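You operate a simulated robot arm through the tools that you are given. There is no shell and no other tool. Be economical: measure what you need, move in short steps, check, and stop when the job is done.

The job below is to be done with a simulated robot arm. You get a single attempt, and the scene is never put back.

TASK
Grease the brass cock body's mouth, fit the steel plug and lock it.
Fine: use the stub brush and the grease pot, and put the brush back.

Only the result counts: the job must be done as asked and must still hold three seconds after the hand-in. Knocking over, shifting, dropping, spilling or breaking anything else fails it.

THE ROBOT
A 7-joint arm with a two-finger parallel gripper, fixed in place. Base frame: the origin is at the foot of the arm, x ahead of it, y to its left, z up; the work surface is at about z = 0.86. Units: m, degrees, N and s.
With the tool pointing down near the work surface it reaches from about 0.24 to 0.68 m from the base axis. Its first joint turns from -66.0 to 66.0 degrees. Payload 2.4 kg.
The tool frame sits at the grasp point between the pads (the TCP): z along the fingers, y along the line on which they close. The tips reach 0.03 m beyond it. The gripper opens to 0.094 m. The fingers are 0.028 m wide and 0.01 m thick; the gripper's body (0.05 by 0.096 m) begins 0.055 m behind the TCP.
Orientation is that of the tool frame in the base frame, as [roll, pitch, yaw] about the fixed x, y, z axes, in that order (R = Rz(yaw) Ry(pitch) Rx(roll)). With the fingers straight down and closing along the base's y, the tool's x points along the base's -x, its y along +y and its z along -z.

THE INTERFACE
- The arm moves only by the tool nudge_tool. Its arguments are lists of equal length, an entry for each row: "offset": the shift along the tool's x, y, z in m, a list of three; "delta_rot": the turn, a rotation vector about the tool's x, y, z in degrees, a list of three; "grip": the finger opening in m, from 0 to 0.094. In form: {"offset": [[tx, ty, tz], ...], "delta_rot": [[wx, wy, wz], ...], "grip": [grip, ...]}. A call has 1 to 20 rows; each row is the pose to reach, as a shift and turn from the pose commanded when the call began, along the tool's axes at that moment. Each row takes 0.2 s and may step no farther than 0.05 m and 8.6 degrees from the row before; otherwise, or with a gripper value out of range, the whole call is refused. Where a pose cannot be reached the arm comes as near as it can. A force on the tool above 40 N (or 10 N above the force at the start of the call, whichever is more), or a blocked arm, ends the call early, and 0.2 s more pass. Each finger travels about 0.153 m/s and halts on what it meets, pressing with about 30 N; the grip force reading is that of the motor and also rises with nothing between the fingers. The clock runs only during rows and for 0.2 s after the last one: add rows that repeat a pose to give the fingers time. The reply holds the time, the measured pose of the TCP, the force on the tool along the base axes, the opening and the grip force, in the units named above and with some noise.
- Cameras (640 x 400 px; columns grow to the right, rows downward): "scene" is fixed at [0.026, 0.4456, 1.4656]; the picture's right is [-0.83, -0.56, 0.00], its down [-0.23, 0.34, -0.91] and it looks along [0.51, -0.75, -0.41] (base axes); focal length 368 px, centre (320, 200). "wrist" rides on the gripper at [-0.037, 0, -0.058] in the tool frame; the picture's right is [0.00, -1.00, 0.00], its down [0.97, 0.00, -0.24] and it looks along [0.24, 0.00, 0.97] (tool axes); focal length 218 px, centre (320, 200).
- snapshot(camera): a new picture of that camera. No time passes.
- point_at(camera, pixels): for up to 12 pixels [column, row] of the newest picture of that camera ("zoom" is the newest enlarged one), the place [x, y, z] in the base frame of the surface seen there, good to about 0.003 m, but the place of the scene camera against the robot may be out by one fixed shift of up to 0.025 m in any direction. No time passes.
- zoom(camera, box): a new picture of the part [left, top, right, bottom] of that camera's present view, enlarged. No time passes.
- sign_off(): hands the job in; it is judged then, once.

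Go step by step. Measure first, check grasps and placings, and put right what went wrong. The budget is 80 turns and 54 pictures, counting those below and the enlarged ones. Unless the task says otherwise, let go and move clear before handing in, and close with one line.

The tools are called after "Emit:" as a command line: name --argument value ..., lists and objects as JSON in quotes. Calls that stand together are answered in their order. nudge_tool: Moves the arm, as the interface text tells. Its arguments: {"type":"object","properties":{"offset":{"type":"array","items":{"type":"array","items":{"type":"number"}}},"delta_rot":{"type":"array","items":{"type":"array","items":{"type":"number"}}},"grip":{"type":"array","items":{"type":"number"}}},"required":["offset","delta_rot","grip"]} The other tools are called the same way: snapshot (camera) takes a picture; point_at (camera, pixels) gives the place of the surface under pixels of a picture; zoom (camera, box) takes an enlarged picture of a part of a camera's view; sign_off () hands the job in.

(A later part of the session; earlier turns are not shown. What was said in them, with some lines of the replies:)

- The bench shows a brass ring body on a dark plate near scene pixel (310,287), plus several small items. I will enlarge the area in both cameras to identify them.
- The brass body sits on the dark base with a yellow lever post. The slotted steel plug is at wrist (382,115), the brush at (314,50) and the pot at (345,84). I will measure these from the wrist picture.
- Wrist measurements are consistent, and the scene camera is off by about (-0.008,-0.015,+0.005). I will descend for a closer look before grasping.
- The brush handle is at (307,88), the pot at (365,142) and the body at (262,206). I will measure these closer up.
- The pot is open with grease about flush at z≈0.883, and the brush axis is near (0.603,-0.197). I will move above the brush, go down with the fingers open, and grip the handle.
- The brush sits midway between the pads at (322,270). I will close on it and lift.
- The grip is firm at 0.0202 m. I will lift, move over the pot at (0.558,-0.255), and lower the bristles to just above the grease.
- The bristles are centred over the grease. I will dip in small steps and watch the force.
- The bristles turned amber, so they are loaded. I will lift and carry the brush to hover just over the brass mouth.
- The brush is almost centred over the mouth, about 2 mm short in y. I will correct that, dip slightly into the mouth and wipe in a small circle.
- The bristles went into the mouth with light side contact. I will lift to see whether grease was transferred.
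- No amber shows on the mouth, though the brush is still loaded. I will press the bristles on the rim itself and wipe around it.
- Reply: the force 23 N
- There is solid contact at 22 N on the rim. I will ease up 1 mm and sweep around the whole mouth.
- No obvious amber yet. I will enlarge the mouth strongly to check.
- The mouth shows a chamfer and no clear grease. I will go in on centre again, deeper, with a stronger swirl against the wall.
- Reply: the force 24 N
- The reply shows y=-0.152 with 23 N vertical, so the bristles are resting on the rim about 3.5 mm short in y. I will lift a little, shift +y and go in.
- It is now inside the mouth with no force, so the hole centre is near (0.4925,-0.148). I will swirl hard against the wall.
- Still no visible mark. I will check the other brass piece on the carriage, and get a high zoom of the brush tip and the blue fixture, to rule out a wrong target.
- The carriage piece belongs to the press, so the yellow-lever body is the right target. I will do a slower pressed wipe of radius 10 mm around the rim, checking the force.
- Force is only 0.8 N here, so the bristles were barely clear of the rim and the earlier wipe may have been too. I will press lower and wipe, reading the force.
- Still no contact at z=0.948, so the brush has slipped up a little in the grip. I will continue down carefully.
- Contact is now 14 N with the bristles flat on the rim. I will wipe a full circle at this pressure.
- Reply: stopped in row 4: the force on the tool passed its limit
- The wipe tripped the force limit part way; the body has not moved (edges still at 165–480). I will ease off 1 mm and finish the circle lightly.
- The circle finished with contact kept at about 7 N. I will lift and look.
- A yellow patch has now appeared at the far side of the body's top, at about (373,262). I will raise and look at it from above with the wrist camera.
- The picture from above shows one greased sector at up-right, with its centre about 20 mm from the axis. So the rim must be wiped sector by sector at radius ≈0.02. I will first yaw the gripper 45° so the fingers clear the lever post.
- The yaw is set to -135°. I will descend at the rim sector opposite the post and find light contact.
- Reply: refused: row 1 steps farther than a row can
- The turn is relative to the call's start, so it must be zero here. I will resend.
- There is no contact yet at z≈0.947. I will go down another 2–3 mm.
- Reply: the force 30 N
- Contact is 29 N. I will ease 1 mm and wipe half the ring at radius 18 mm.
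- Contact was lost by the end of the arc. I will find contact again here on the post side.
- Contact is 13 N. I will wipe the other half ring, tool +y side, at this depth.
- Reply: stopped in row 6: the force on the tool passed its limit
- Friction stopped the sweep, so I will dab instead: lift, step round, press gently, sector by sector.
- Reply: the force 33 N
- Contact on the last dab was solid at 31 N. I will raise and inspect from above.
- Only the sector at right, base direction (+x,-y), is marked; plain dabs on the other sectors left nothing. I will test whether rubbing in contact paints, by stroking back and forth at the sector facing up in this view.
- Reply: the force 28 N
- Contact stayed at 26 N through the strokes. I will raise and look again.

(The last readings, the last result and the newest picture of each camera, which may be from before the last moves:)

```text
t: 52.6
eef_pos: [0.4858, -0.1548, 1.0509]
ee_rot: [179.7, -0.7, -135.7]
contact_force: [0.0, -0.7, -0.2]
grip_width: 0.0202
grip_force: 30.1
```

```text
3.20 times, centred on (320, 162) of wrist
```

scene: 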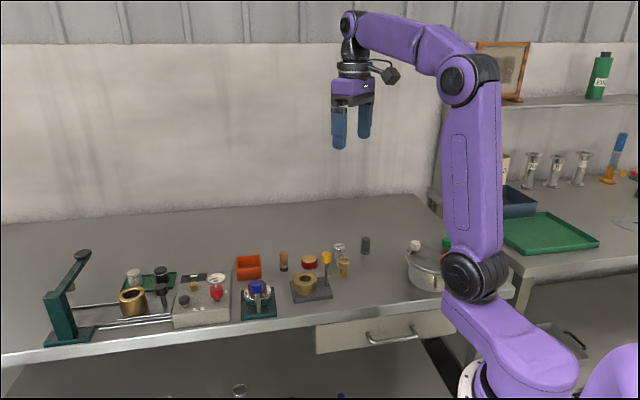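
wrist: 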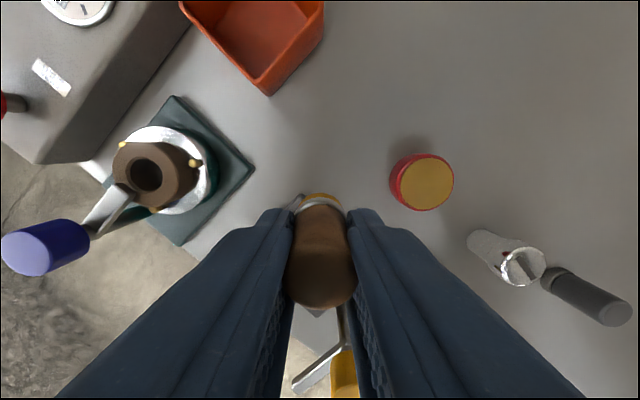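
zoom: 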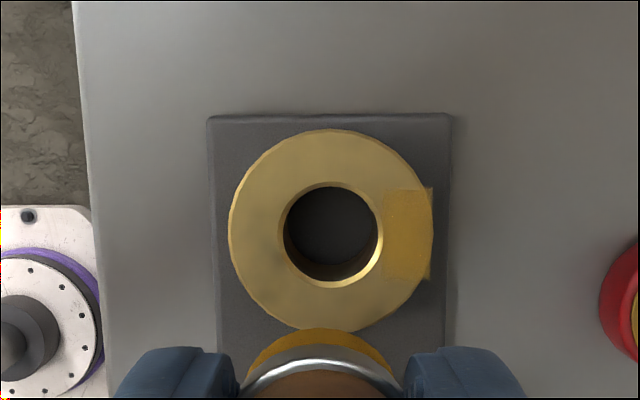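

Rubbing there left nothing, so either the load is spent or only that segment matters. I will re-dip the brush and try a different segment.

Emit:
nudge_tool --offset '[[0.006, -0.04, 0], [0.012, -0.08, 0], [0.0188, -0.122, 0], [0.0188, -0.122, 0.045], [0.0188, -0.122, 0.09], [0.0188, -0.122, 0.119], [0.0188, -0.122, 0.124], [0.0188, -0.122, 0.1265], [0.0188, -0.122, 0.128], [0.0188, -0.122, 0.128]]' --delta_rot '[[0, 0, 0], [0, 0, 0], [0, 0, 0], [0, 0, 0], [0, 0, 0], [0, 0, 0], [0, 0, 0], [0, 0, 0], [0, 0, 0], [0, 0, 0]]' --grip '[0, 0, 0, 0, 0, 0, 0, 0, 0, 0]'

Emit:
zoom --camera "scene" --box '[270, 230, 350, 290]'

```text
t: 54.8
eef_pos: [0.5568, -0.2563, 0.9232]
ee_rot: [179.8, -0.5, -135.7]
contact_force: [-6.1, 2.6, 24.5]
grip_width: 0.0203
grip_force: 30.0
```

```text
6.67 times, centred on (310, 260) of scene
```

zoom: 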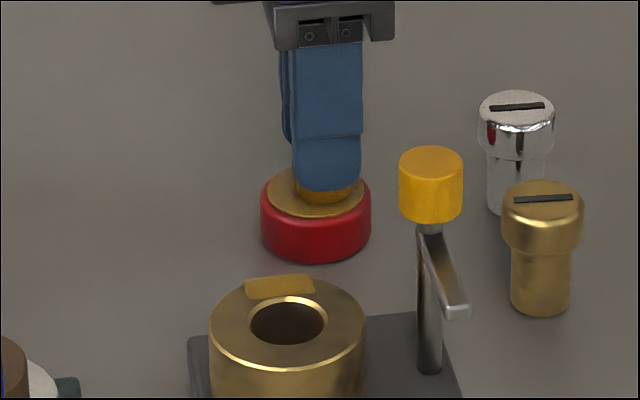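

The brush is re-loaded (24 N on the grease). I will press and rub on the sector opposite the existing mark.

Emit:
nudge_tool --offset '[[0, 0, -0.045], [0, 0, -0.09], [-0.0098, 0.045, -0.09], [-0.0196, 0.09, -0.09], [-0.0294, 0.1404, -0.09], [-0.0294, 0.1404, -0.05], [-0.0294, 0.1404, -0.03], [-0.0294, 0.1404, -0.026], [-0.0294, 0.1404, -0.0245], [-0.0274, 0.1404, -0.0245], [-0.0254, 0.1404, -0.0245], [-0.0274, 0.1404, -0.0245], [-0.0294, 0.1404, -0.0245]]' --delta_rot '[[0, 0, 0], [0, 0, 0], [0, 0, 0], [0, 0, 0], [0, 0, 0], [0, 0, 0], [0, 0, 0], [0, 0, 0], [0, 0, 0], [0, 0, 0], [0, 0, 0], [0, 0, 0], [0, 0, 0]]' --grip '[0, 0, 0, 0, 0, 0, 0, 0, 0, 0, 0, 0, 0]'

```text
refused: row 5 steps farther than a row can; nothing moved
```

Row 5 stepped slightly too far; I will even out the steps.

Emit:
nudge_tool --offset '[[0, 0, -0.045], [0, 0, -0.09], [-0.0098, 0.047, -0.09], [-0.0196, 0.094, -0.09], [-0.0294, 0.1404, -0.09], [-0.0294, 0.1404, -0.05], [-0.0294, 0.1404, -0.03], [-0.0294, 0.1404, -0.026], [-0.0294, 0.1404, -0.0245], [-0.0274, 0.1404, -0.0245], [-0.0254, 0.1404, -0.0245], [-0.0274, 0.1404, -0.0245], [-0.0294, 0.1404, -0.0245]]' --delta_rot '[[0, 0, 0], [0, 0, 0], [0, 0, 0], [0, 0, 0], [0, 0, 0], [0, 0, 0], [0, 0, 0], [0, 0, 0], [0, 0, 0], [0, 0, 0], [0, 0, 0], [0, 0, 0], [0, 0, 0]]' --grip '[0, 0, 0, 0, 0, 0, 0, 0, 0, 0, 0, 0, 0]'

Emit:
zoom --camera "scene" --box '[273, 246, 337, 296]'

```text
t: 57.6
eef_pos: [0.4795, -0.1344, 0.9477]
ee_rot: [179.8, -0.6, -135.7]
contact_force: [-1.6, -1.8, 7.5]
grip_width: 0.0204
grip_force: 30.3
```

```text
8.00 times, centred on (305, 271) of scene
```

zoom: 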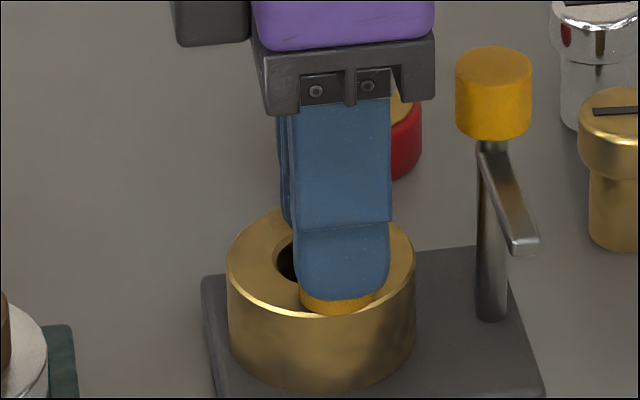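

Contact is 7.5 N here. I will raise and check the marks.

Emit:
nudge_tool --offset '[[0, 0, -0.045], [0, 0, -0.09], [0.006, -0.009, -0.103], [0.011, -0.018, -0.103], [0.011, -0.018, -0.103]]' --delta_rot '[[0, 0, 0], [0, 0, 0], [0, 0, 0], [0, 0, 0], [0, 0, 0]]' --grip '[0, 0, 0, 0, 0]'

Emit:
zoom --camera "wrist" --box '[260, 120, 380, 210]'

```text
t: 58.8
eef_pos: [0.4855, -0.1537, 1.0486]
ee_rot: [179.5, -0.6, -135.7]
contact_force: [-0.3, 0.4, -0.2]
grip_width: 0.0202
grip_force: 30.2
```

```text
4.44 times, centred on (320, 165) of wrist
```

zoom: 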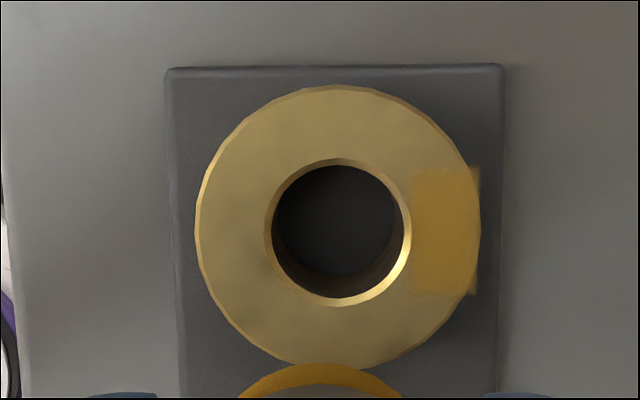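

There is still only the one segment. All my contact there was with the brush close to the axis, so I will dab with the brush only about 8 mm off-centre so that it overlaps the lip.

Emit:
nudge_tool --offset '[[-0.019, 0, 0.05], [-0.019, 0, 0.09], [-0.019, 0, 0.101], [-0.019, 0, 0.1035], [-0.019, 0, 0.1035], [-0.019, 0, 0.099], [-0.0167, 0.0057, 0.099], [-0.0167, 0.0057, 0.1035], [-0.0167, 0.0057, 0.1035], [-0.0167, 0.0057, 0.099], [-0.011, 0.008, 0.099], [-0.011, 0.008, 0.1035], [-0.011, 0.008, 0.1035]]' --delta_rot '[[0, 0, 0], [0, 0, 0], [0, 0, 0], [0, 0, 0], [0, 0, 0], [0, 0, 0], [0, 0, 0], [0, 0, 0], [0, 0, 0], [0, 0, 0], [0, 0, 0], [0, 0, 0], [0, 0, 0]]' --grip '[0, 0, 0, 0, 0, 0, 0, 0, 0, 0, 0, 0, 0]'

```text
refused: row 1 steps farther than a row can; nothing moved
```

Emit:
nudge_tool --offset '[[-0.019, 0, 0.04], [-0.019, 0, 0.085], [-0.019, 0, 0.101], [-0.019, 0, 0.1035], [-0.019, 0, 0.1035], [-0.019, 0, 0.099], [-0.0167, 0.0057, 0.099], [-0.0167, 0.0057, 0.1035], [-0.0167, 0.0057, 0.1035], [-0.0167, 0.0057, 0.099], [-0.011, 0.008, 0.099], [-0.011, 0.008, 0.1035], [-0.011, 0.008, 0.1035]]' --delta_rot '[[0, 0, 0], [0, 0, 0], [0, 0, 0], [0, 0, 0], [0, 0, 0], [0, 0, 0], [0, 0, 0], [0, 0, 0], [0, 0, 0], [0, 0, 0], [0, 0, 0], [0, 0, 0], [0, 0, 0]]' --grip '[0, 0, 0, 0, 0, 0, 0, 0, 0, 0, 0, 0, 0]'

```text
t: 61.6
eef_pos: [0.4857, -0.1425, 0.947]
ee_rot: [179.6, -0.7, -135.8]
contact_force: [-4.0, 0.6, 14.5]
grip_width: 0.0203
grip_force: 29.1
```

The lip contact is 14 N. I will continue the dabs on the post side, then lift to look.

Emit:
nudge_tool --offset '[[0, 0, -0.0045], [0.0057, -0.0023, -0.0045], [0.0057, -0.0023, 0], [0.0057, -0.0023, 0], [0.0057, -0.0023, -0.0045], [0.008, -0.008, -0.0045], [0.008, -0.008, 0], [0.008, -0.008, 0], [0.008, -0.008, -0.0045], [0.0057, -0.0137, -0.0045], [0.0057, -0.0137, 0], [0.0057, -0.0137, 0], [0.0057, -0.0137, -0.04], [0.0057, -0.0137, -0.085], [0.011, -0.008, -0.103], [0.011, -0.008, -0.103]]' --delta_rot '[[0, 0, 0], [0, 0, 0], [0, 0, 0], [0, 0, 0], [0, 0, 0], [0, 0, 0], [0, 0, 0], [0, 0, 0], [0, 0, 0], [0, 0, 0], [0, 0, 0], [0, 0, 0], [0, 0, 0], [0, 0, 0], [0, 0, 0], [0, 0, 0]]' --grip '[0, 0, 0, 0, 0, 0, 0, 0, 0, 0, 0, 0, 0, 0, 0, 0]'

Emit:
zoom --camera "wrist" --box '[260, 120, 380, 210]'

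```text
t: 65.0
eef_pos: [0.483, -0.1543, 1.0505]
ee_rot: [179.6, -0.6, -135.7]
contact_force: [0.0, -0.4, -0.8]
grip_width: 0.0204
grip_force: 29.9
```

```text
4.44 times, centred on (320, 165) of wrist
```

zoom: 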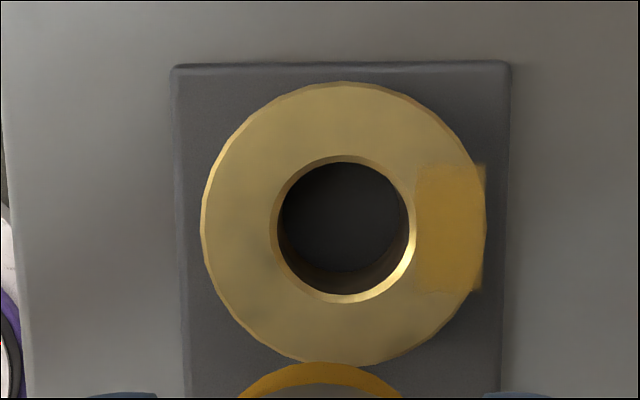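

No other segment reacts, even with fresh grease and firm contact. I will rub directly on the marked segment once to see whether the film grows or is complete.

Emit:
nudge_tool --offset '[[-0.011, -0.018, 0.04], [-0.011, -0.018, 0.085], [-0.011, -0.018, 0.101], [-0.011, -0.018, 0.1032], [-0.008, -0.018, 0.1032], [-0.005, -0.018, 0.1032], [-0.008, -0.018, 0.1032], [-0.011, -0.018, 0.1032], [-0.014, -0.018, 0.1032], [-0.017, -0.018, 0.1032], [-0.014, -0.018, 0.1032], [-0.011, -0.018, 0.1032], [-0.011, -0.015, 0.1032], [-0.011, -0.012, 0.1032], [-0.011, -0.018, 0.1032], [-0.011, -0.018, 0.06], [-0.011, -0.018, 0.015], [0, 0, 0], [0, 0, 0]]' --delta_rot '[[0, 0, 0], [0, 0, 0], [0, 0, 0], [0, 0, 0], [0, 0, 0], [0, 0, 0], [0, 0, 0], [0, 0, 0], [0, 0, 0], [0, 0, 0], [0, 0, 0], [0, 0, 0], [0, 0, 0], [0, 0, 0], [0, 0, 0], [0, 0, 0], [0, 0, 0], [0, 0, 0], [0, 0, 0]]' --grip '[0, 0, 0, 0, 0, 0, 0, 0, 0, 0, 0, 0, 0, 0, 0, 0, 0, 0, 0]'

Emit:
zoom --camera "wrist" --box '[260, 120, 380, 210]'

```text
t: 69.0
eef_pos: [0.4862, -0.1551, 1.0491]
ee_rot: [179.6, -0.6, -135.7]
contact_force: [-0.1, 0.0, 0.3]
grip_width: 0.0204
grip_force: 30.0
```

```text
4.44 times, centred on (320, 165) of wrist
```

zoom: 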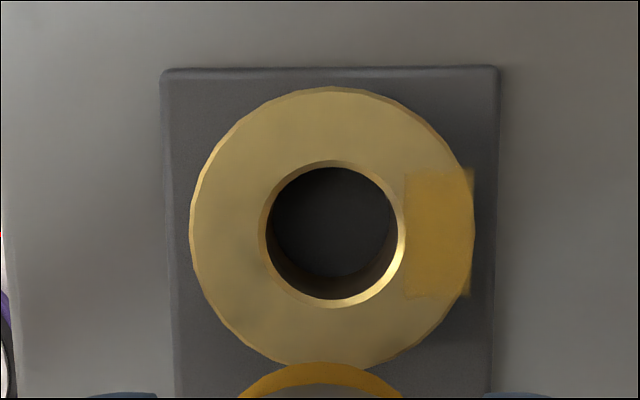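

The film does not change, so the mark looks complete and the mouth counts as greased. I will return the brush to its place at (0.602,-0.197).

Emit:
nudge_tool --offset '[[-0.018, -0.037, 0], [-0.036, -0.074, 0], [-0.0537, -0.1111, 0], [-0.0537, -0.1111, 0.045], [-0.0537, -0.1111, 0.09], [-0.0537, -0.1111, 0.125], [-0.0537, -0.1111, 0.138], [-0.0537, -0.1111, 0.143], [-0.0537, -0.1111, 0.143]]' --delta_rot '[[0, 0, 0], [0, 0, 0], [0, 0, 0], [0, 0, 0], [0, 0, 0], [0, 0, 0], [0, 0, 0], [0, 0, 0], [0, 0, 0]]' --grip '[0, 0, 0, 0, 0, 0, 0, 0, 0]'

Emit:
zoom --camera "scene" --box '[250, 210, 330, 280]'

```text
t: 71.0
eef_pos: [0.601, -0.1956, 0.9054]
ee_rot: [179.6, -0.6, -135.7]
contact_force: [-0.6, -0.9, -0.6]
grip_width: 0.0206
grip_force: 29.8
```

```text
5.71 times, centred on (290, 245) of scene
```

zoom: 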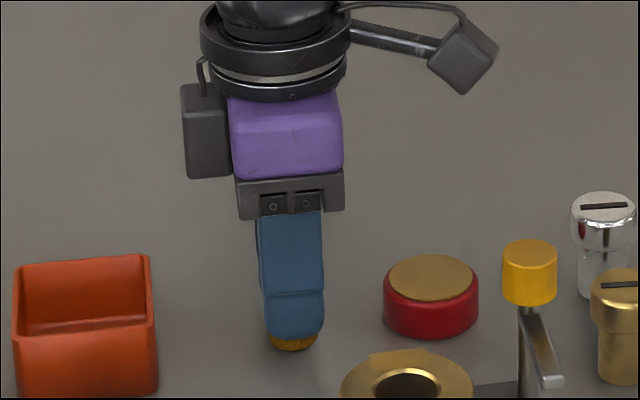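

The brush is over its place at (0.601,-0.196), nearly touching the bench. I will lower until it touches.

Emit:
nudge_tool --offset '[[0, 0, 0.001], [0, 0, 0.002], [0, 0, 0.003], [0, 0, 0.003]]' --delta_rot '[[0, 0, 0], [0, 0, 0], [0, 0, 0], [0, 0, 0]]' --grip '[0, 0, 0, 0]'

```text
t: 72.0
eef_pos: [0.6, -0.1987, 0.9029]
ee_rot: [179.7, -0.6, -135.6]
contact_force: [-0.2, 0.5, 2.9]
grip_width: 0.0205
grip_force: 30.2
```

It touches with 2.9 N. I will open, wait, and rise straight up.

Emit:
nudge_tool --offset '[[0, 0, 0], [0, 0, 0], [0, 0, 0], [0, 0, 0], [0, 0, -0.02], [0, 0, -0.05], [0, 0, -0.09], [0, 0, -0.09]]' --delta_rot '[[0, 0, 0], [0, 0, 0], [0, 0, 0], [0, 0, 0], [0, 0, 0], [0, 0, 0], [0, 0, 0], [0, 0, 0]]' --grip '[0.025, 0.035, 0.05, 0.06, 0.06, 0.06, 0.06, 0.06]'

Emit:
zoom --camera "scene" --box '[220, 220, 400, 332]'

```text
t: 73.8
eef_pos: [0.5987, -0.197, 0.9926]
ee_rot: [179.5, -0.6, -135.7]
contact_force: [-0.6, 0.2, 0.1]
grip_width: 0.06
grip_force: 0.0
```

```text
3.56 times, centred on (310, 276) of scene
```

zoom: 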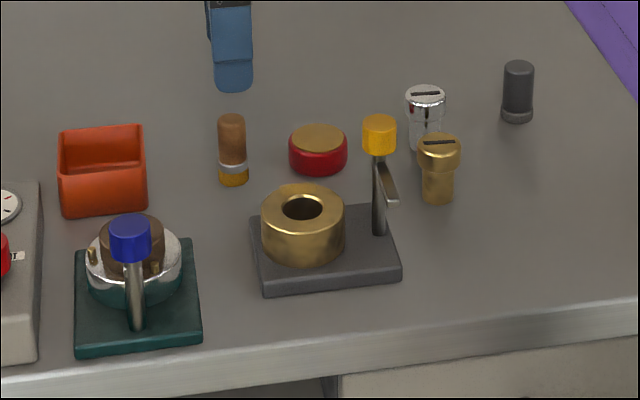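

The brush stands back in its place and nothing else has moved. I will move over the steel plug at (0.5025,-0.322) and check from the wrist.

Emit:
nudge_tool --offset '[[0.04, -0.0055, 0], [0.08, -0.011, 0], [0.12, -0.0165, 0], [0.1569, -0.022, 0], [0.1569, -0.022, 0.02], [0.1569, -0.022, 0.02]]' --delta_rot '[[0, 0, 0], [0, 0, 0], [0, 0, 0], [0, 0, 0], [0, 0, 0], [0, 0, 0]]' --grip '[0.06, 0.06, 0.06, 0.06, 0.06, 0.06]'

Emit:
snapshot --camera "wrist"

```text
t: 75.2
eef_pos: [0.505, -0.3232, 0.9732]
ee_rot: [179.6, -0.5, -135.7]
contact_force: [-0.5, -0.1, -1.0]
grip_width: 0.0601
grip_force: 0.0
```

```text
12 pictures are left
```

wrist: 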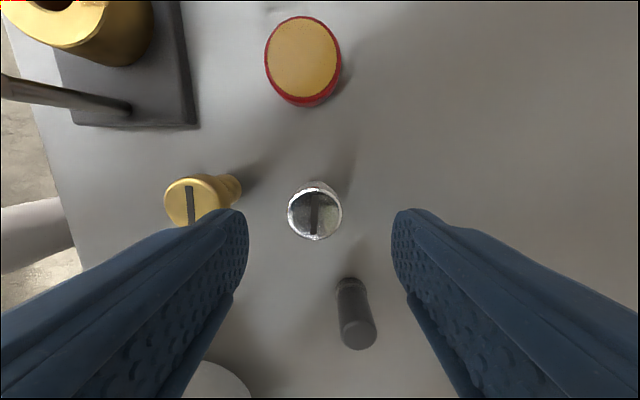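

The plug head at (315,213) is about 3 mm off in tool y, and the neighbours are clear. I will shift, descend so the pads cover the head, and close.

Emit:
nudge_tool --offset '[[0.0005, 0.003, 0], [0.0005, 0.003, 0.02], [0.0005, 0.003, 0.037], [0.0005, 0.003, 0.047], [0.0005, 0.003, 0.047], [0.0005, 0.003, 0.047], [0.0005, 0.003, 0.047], [0.0005, 0.003, 0.047]]' --delta_rot '[[0, 0, 0], [0, 0, 0], [0, 0, 0], [0, 0, 0], [0, 0, 0], [0, 0, 0], [0, 0, 0], [0, 0, 0]]' --grip '[0.06, 0.06, 0.06, 0.06, 0.05, 0.035, 0.0, 0.0]'

Emit:
zoom --camera "scene" --box '[300, 210, 380, 270]'

```text
t: 77.0
eef_pos: [0.5019, -0.3224, 0.9259]
ee_rot: [179.6, -0.6, -135.8]
contact_force: [-0.1, 0.5, 0.5]
grip_width: 0.0328
grip_force: 29.8
```

```text
6.67 times, centred on (340, 240) of scene
```

zoom: 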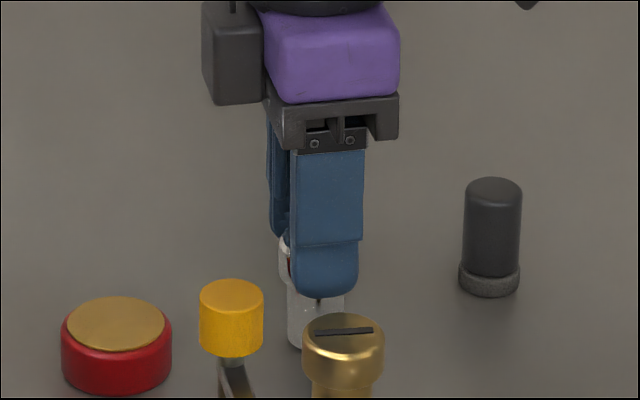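

The head is gripped at 0.0328 m. I will lift high, carry it over the body to the vision-measured hole centre (0.4977,-0.1485), and hover 5 mm above the mouth.

Emit:
nudge_tool --offset '[[0, 0, -0.045], [0, 0, -0.09], [0, 0, -0.134], [-0.0296, 0.032, -0.134], [-0.0593, 0.064, -0.134], [-0.0889, 0.0959, -0.134], [-0.1185, 0.1279, -0.134], [-0.1185, 0.1279, -0.095], [-0.1185, 0.1279, -0.065], [-0.1185, 0.1279, -0.05], [-0.1185, 0.1279, -0.05]]' --delta_rot '[[0, 0, 0], [0, 0, 0], [0, 0, 0], [0, 0, 0], [0, 0, 0], [0, 0, 0], [0, 0, 0], [0, 0, 0], [0, 0, 0], [0, 0, 0], [0, 0, 0]]' --grip '[0, 0, 0, 0, 0, 0, 0, 0, 0, 0, 0]'

Emit:
zoom --camera "scene" --box '[265, 246, 345, 296]'

Emit:
snapshot --camera "wrist"

```text
t: 79.4
eef_pos: [0.4975, -0.1475, 0.9766]
ee_rot: [179.7, -0.6, -135.7]
contact_force: [-1.0, -0.4, -1.0]
grip_width: 0.0326
grip_force: 30.4
```

```text
8.00 times, centred on (305, 271) of scene
```

zoom: 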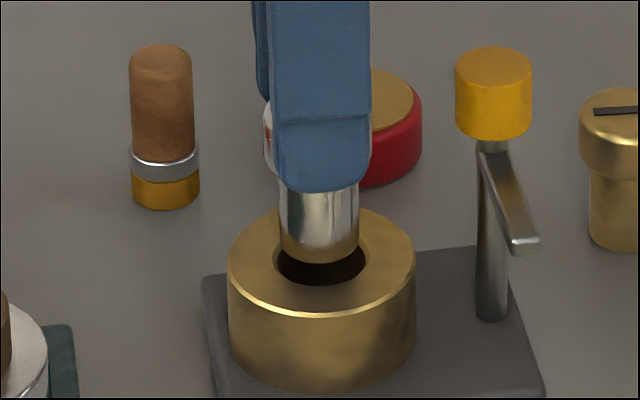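

```text
9 pictures are left
```

wrist: 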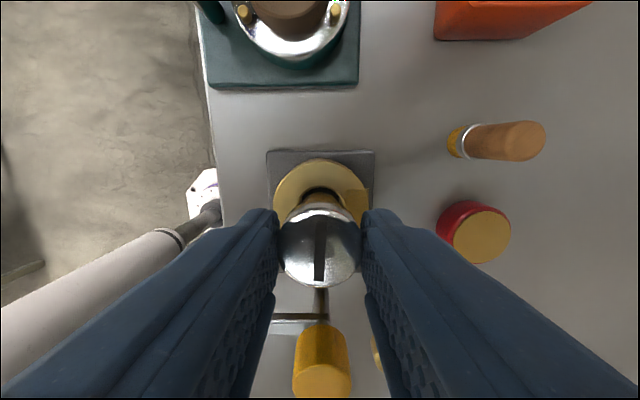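

The stem is centred over the hole within about 1 mm in both views. I will shift 1 mm towards the post and lower it in small steps under force watch.

Emit:
nudge_tool --offset '[[0.001, 0, 0.003], [0.001, 0, 0.006], [0.001, 0, 0.009], [0.001, 0, 0.012], [0.001, 0, 0.015], [0.001, 0, 0.019], [0.001, 0, 0.023], [0.001, 0, 0.027], [0.001, 0, 0.03], [0.001, 0, 0.032], [0.001, 0, 0.034]]' --delta_rot '[[0, 0, 0], [0, 0, 0], [0, 0, 0], [0, 0, 0], [0, 0, 0], [0, 0, 0], [0, 0, 0], [0, 0, 0], [0, 0, 0], [0, 0, 0], [0, 0, 0]]' --grip '[0, 0, 0, 0, 0, 0, 0, 0, 0, 0, 0]'

Emit:
zoom --camera "scene" --box '[265, 246, 345, 296]'

```text
t: 81.8
eef_pos: [0.496, -0.1457, 0.9428]
ee_rot: [179.6, -0.6, -135.7]
contact_force: [0.8, -0.4, -0.3]
grip_width: 0.0324
grip_force: 29.7
```

```text
8.00 times, centred on (305, 271) of scene
```

zoom: 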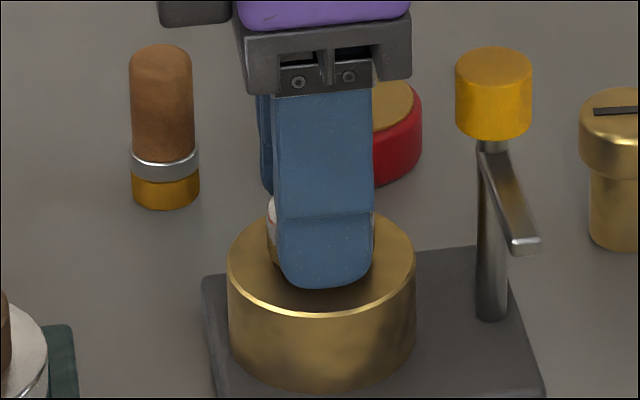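

The plug is in the bore with no resistance. I will lower further until it seats.

Emit:
nudge_tool --offset '[[0, 0, 0.001], [0, 0, 0.002], [0, 0, 0.003], [0, 0, 0.004], [0, 0, 0.005]]' --delta_rot '[[0, 0, 0], [0, 0, 0], [0, 0, 0], [0, 0, 0], [0, 0, 0]]' --grip '[0, 0, 0, 0, 0]'

```text
t: 83.0
eef_pos: [0.4962, -0.1466, 0.9372]
ee_rot: [179.7, -0.5, -135.7]
contact_force: [-1.7, 2.5, 14.5]
grip_width: 0.0325
grip_force: 30.0
```

It meets firm contact at z=0.937, as expected for seating. I will release, rise and look.

Emit:
nudge_tool --offset '[[0, 0, -0.001], [0, 0, -0.001], [0, 0, -0.001], [0, 0, -0.03], [0, 0, -0.07], [0, 0, -0.11], [0, 0, -0.11]]' --delta_rot '[[0, 0, 0], [0, 0, 0], [0, 0, 0], [0, 0, 0], [0, 0, 0], [0, 0, 0], [0, 0, 0]]' --grip '[0.038, 0.046, 0.05, 0.05, 0.05, 0.03, 0.0]'

Emit:
zoom --camera "scene" --box '[265, 246, 345, 296]'

```text
t: 84.6
eef_pos: [0.4971, -0.1479, 1.0471]
ee_rot: [179.6, -0.6, -135.7]
contact_force: [0.5, 0.1, 1.0]
grip_width: 0.0003
grip_force: 30.6
```

```text
8.00 times, centred on (305, 271) of scene
```

zoom: 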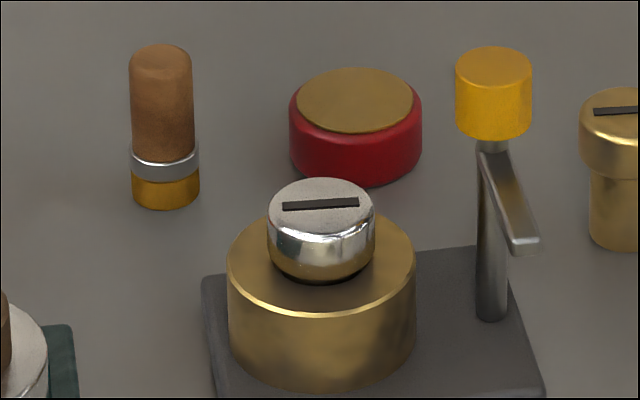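

The plug is seated with its shoulder on the brass. The lever stands at tool +y of the post and must swing 90° over the plug. I will go down beside it with closed fingers, on the side away from the body.

Emit:
nudge_tool --offset '[[0.03, 0.011, 0], [0.06, 0.023, 0], [0.0883, 0.034, 0], [0.0883, 0.034, 0.045], [0.0883, 0.034, 0.08], [0.0883, 0.034, 0.088], [0.0883, 0.034, 0.088]]' --delta_rot '[[0, 0, 0], [0, 0, 0], [0, 0, 0], [0, 0, 0], [0, 0, 0], [0, 0, 0], [0, 0, 0]]' --grip '[0, 0, 0, 0, 0, 0, 0]'

Emit:
zoom --camera "scene" --box '[281, 236, 361, 286]'

Emit:
snapshot --camera "wrist"

```text
t: 86.2
eef_pos: [0.412, -0.1835, 0.961]
ee_rot: [179.6, -0.6, -135.7]
contact_force: [0.9, -0.5, 0.2]
grip_width: 0.0
grip_force: 29.7
```

```text
8.00 times, centred on (321, 261) of scene
```

zoom: 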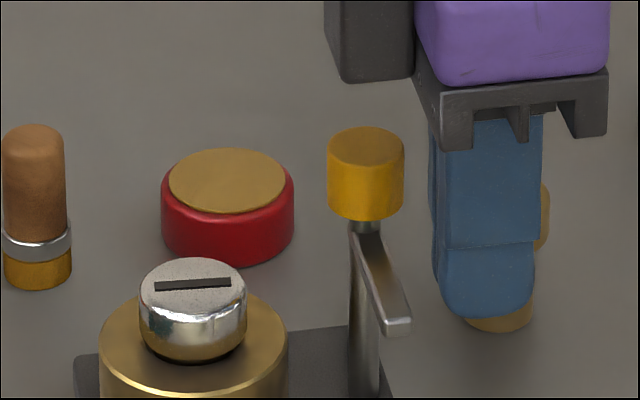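

```text
5 pictures are left
```

wrist: 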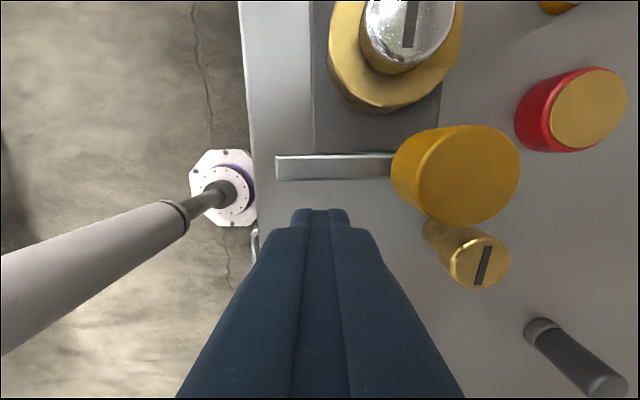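

The lever is at rows 153–182, about 30 mm ahead of the finger, and its end reaches about 50 mm from the post. I will sweep it in an arc 90° towards the body, first to 45°.

Emit:
nudge_tool --offset '[[-0.005, 0, 0.002], [-0.011, 0, 0.002], [-0.0147, 0.0022, 0.002], [-0.0184, 0.0043, 0.002], [-0.0232, 0.0054, 0.002], [-0.0279, 0.0065, 0.002], [-0.0331, 0.0061, 0.002], [-0.0384, 0.0056, 0.002]]' --delta_rot '[[0, 0, 0], [0, 0, 0], [0, 0, 0], [0, 0, 0], [0, 0, 0], [0, 0, 0], [0, 0, 0], [0, 0, 0]]' --grip '[0, 0, 0, 0, 0, 0, 0, 0]'

Emit:
zoom --camera "scene" --box '[281, 236, 361, 286]'

```text
t: 88.0
eef_pos: [0.4344, -0.1534, 0.9594]
ee_rot: [179.8, -0.6, -135.8]
contact_force: [0.1, -0.4, -0.3]
grip_width: 0.0
grip_force: 30.2
```

```text
8.00 times, centred on (321, 261) of scene
```

zoom: 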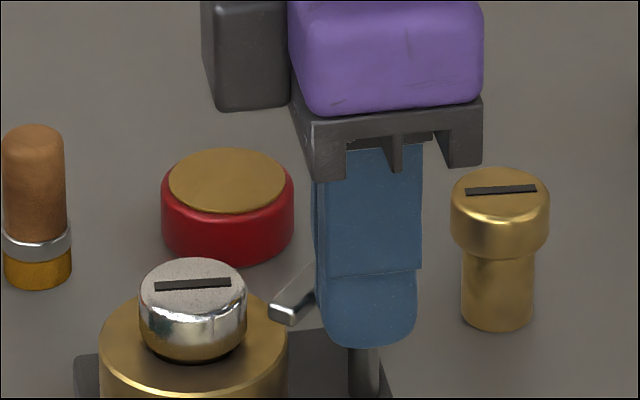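

The lever swings freely and is now pointing between its start and the plug. I will continue the arc to about 90°.

Emit:
nudge_tool --offset '[[-0.0053, -0.0023, 0], [-0.0106, -0.0047, 0], [-0.0152, -0.0089, 0], [-0.0197, -0.0131, 0], [-0.0227, -0.0188, 0], [-0.0256, -0.0246, 0], [-0.0256, -0.0246, 0]]' --delta_rot '[[0, 0, 0], [0, 0, 0], [0, 0, 0], [0, 0, 0], [0, 0, 0], [0, 0, 0], [0, 0, 0]]' --grip '[0, 0, 0, 0, 0, 0, 0]'

Emit:
snapshot --camera "wrist"

```text
t: 89.6
eef_pos: [0.4688, -0.1535, 0.958]
ee_rot: [179.6, -0.6, -135.7]
contact_force: [-0.5, 0.7, 0.8]
grip_width: 0.0004
grip_force: 30.0
```

```text
3 pictures are left
```

wrist: 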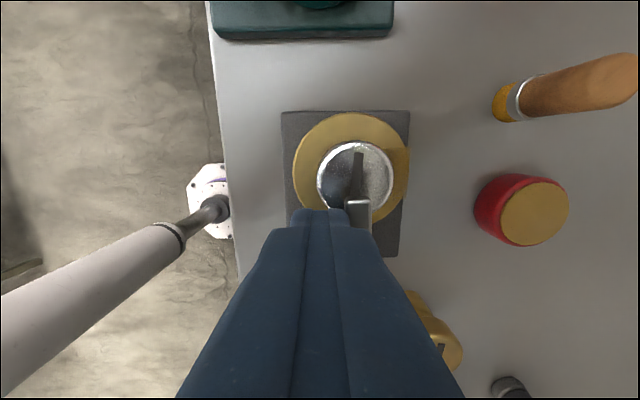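

The lever now lies over the plug head, with its end at (358,210) and about 2 mm short of the plug's line. I will push 2 mm more and read the force.

Emit:
nudge_tool --offset '[[0, -0.001, 0], [0, -0.002, 0], [0, -0.003, 0]]' --delta_rot '[[0, 0, 0], [0, 0, 0], [0, 0, 0]]' --grip '[0, 0, 0]'

```text
t: 90.4
eef_pos: [0.4687, -0.155, 0.9575]
ee_rot: [179.5, -0.6, -135.6]
contact_force: [-2.8, 9.6, 1.4]
grip_width: 0.0
grip_force: 30.1
```

Resistance rose to 10 N, so the lever has reached its stop. I will back away, rise and take a final look.

Emit:
nudge_tool --offset '[[0, 0.008, 0], [0, 0.018, 0], [0, 0.02, -0.03], [0, 0.02, -0.075], [0, 0.02, -0.12], [0, 0.02, -0.16], [0, 0.02, -0.16]]' --delta_rot '[[0, 0, 0], [0, 0, 0], [0, 0, 0], [0, 0, 0], [0, 0, 0], [0, 0, 0], [0, 0, 0]]' --grip '[0, 0, 0, 0, 0, 0, 0]'

Emit:
zoom --camera "scene" --box '[240, 220, 368, 300]'

Emit:
zoom --camera "wrist" --box '[240, 100, 400, 200]'

```text
t: 92.0
eef_pos: [0.4572, -0.1398, 1.1169]
ee_rot: [179.6, -0.5, -135.7]
contact_force: [0.5, 0.0, 0.4]
grip_width: 0.0001
grip_force: 29.7
```

```text
5.00 times, centred on (304, 260) of scene
```

zoom: 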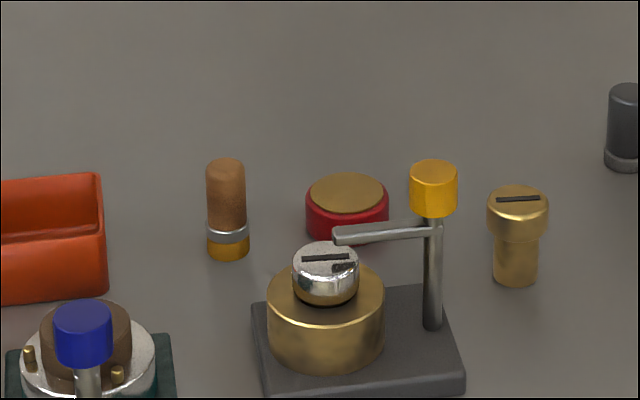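

```text
4.00 times, centred on (320, 150) of wrist
```

zoom: 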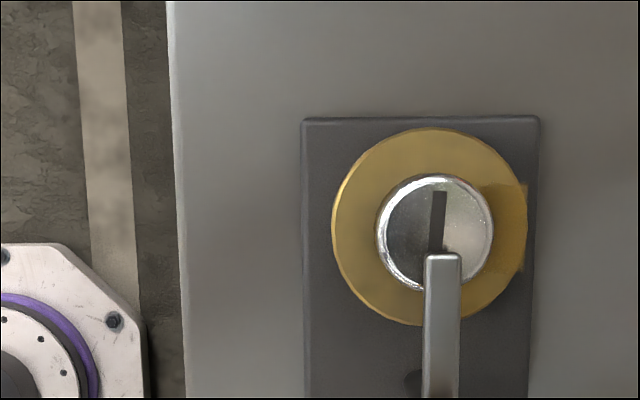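

The lever lies over the seated plug, the brush stands in its place, the neighbours are unmoved and the arm is clear. I am handing in.

Emit:
sign_off

```text
The job is handed in.
```

I fitted the steel plug and swung the yellow lever over it to its stop. I also greased the brass mouth and stood the brush back about 4 mm from its first spot. I wiped the whole rim, but a grease mark showed on only one segment, so I can't confirm full coverage.
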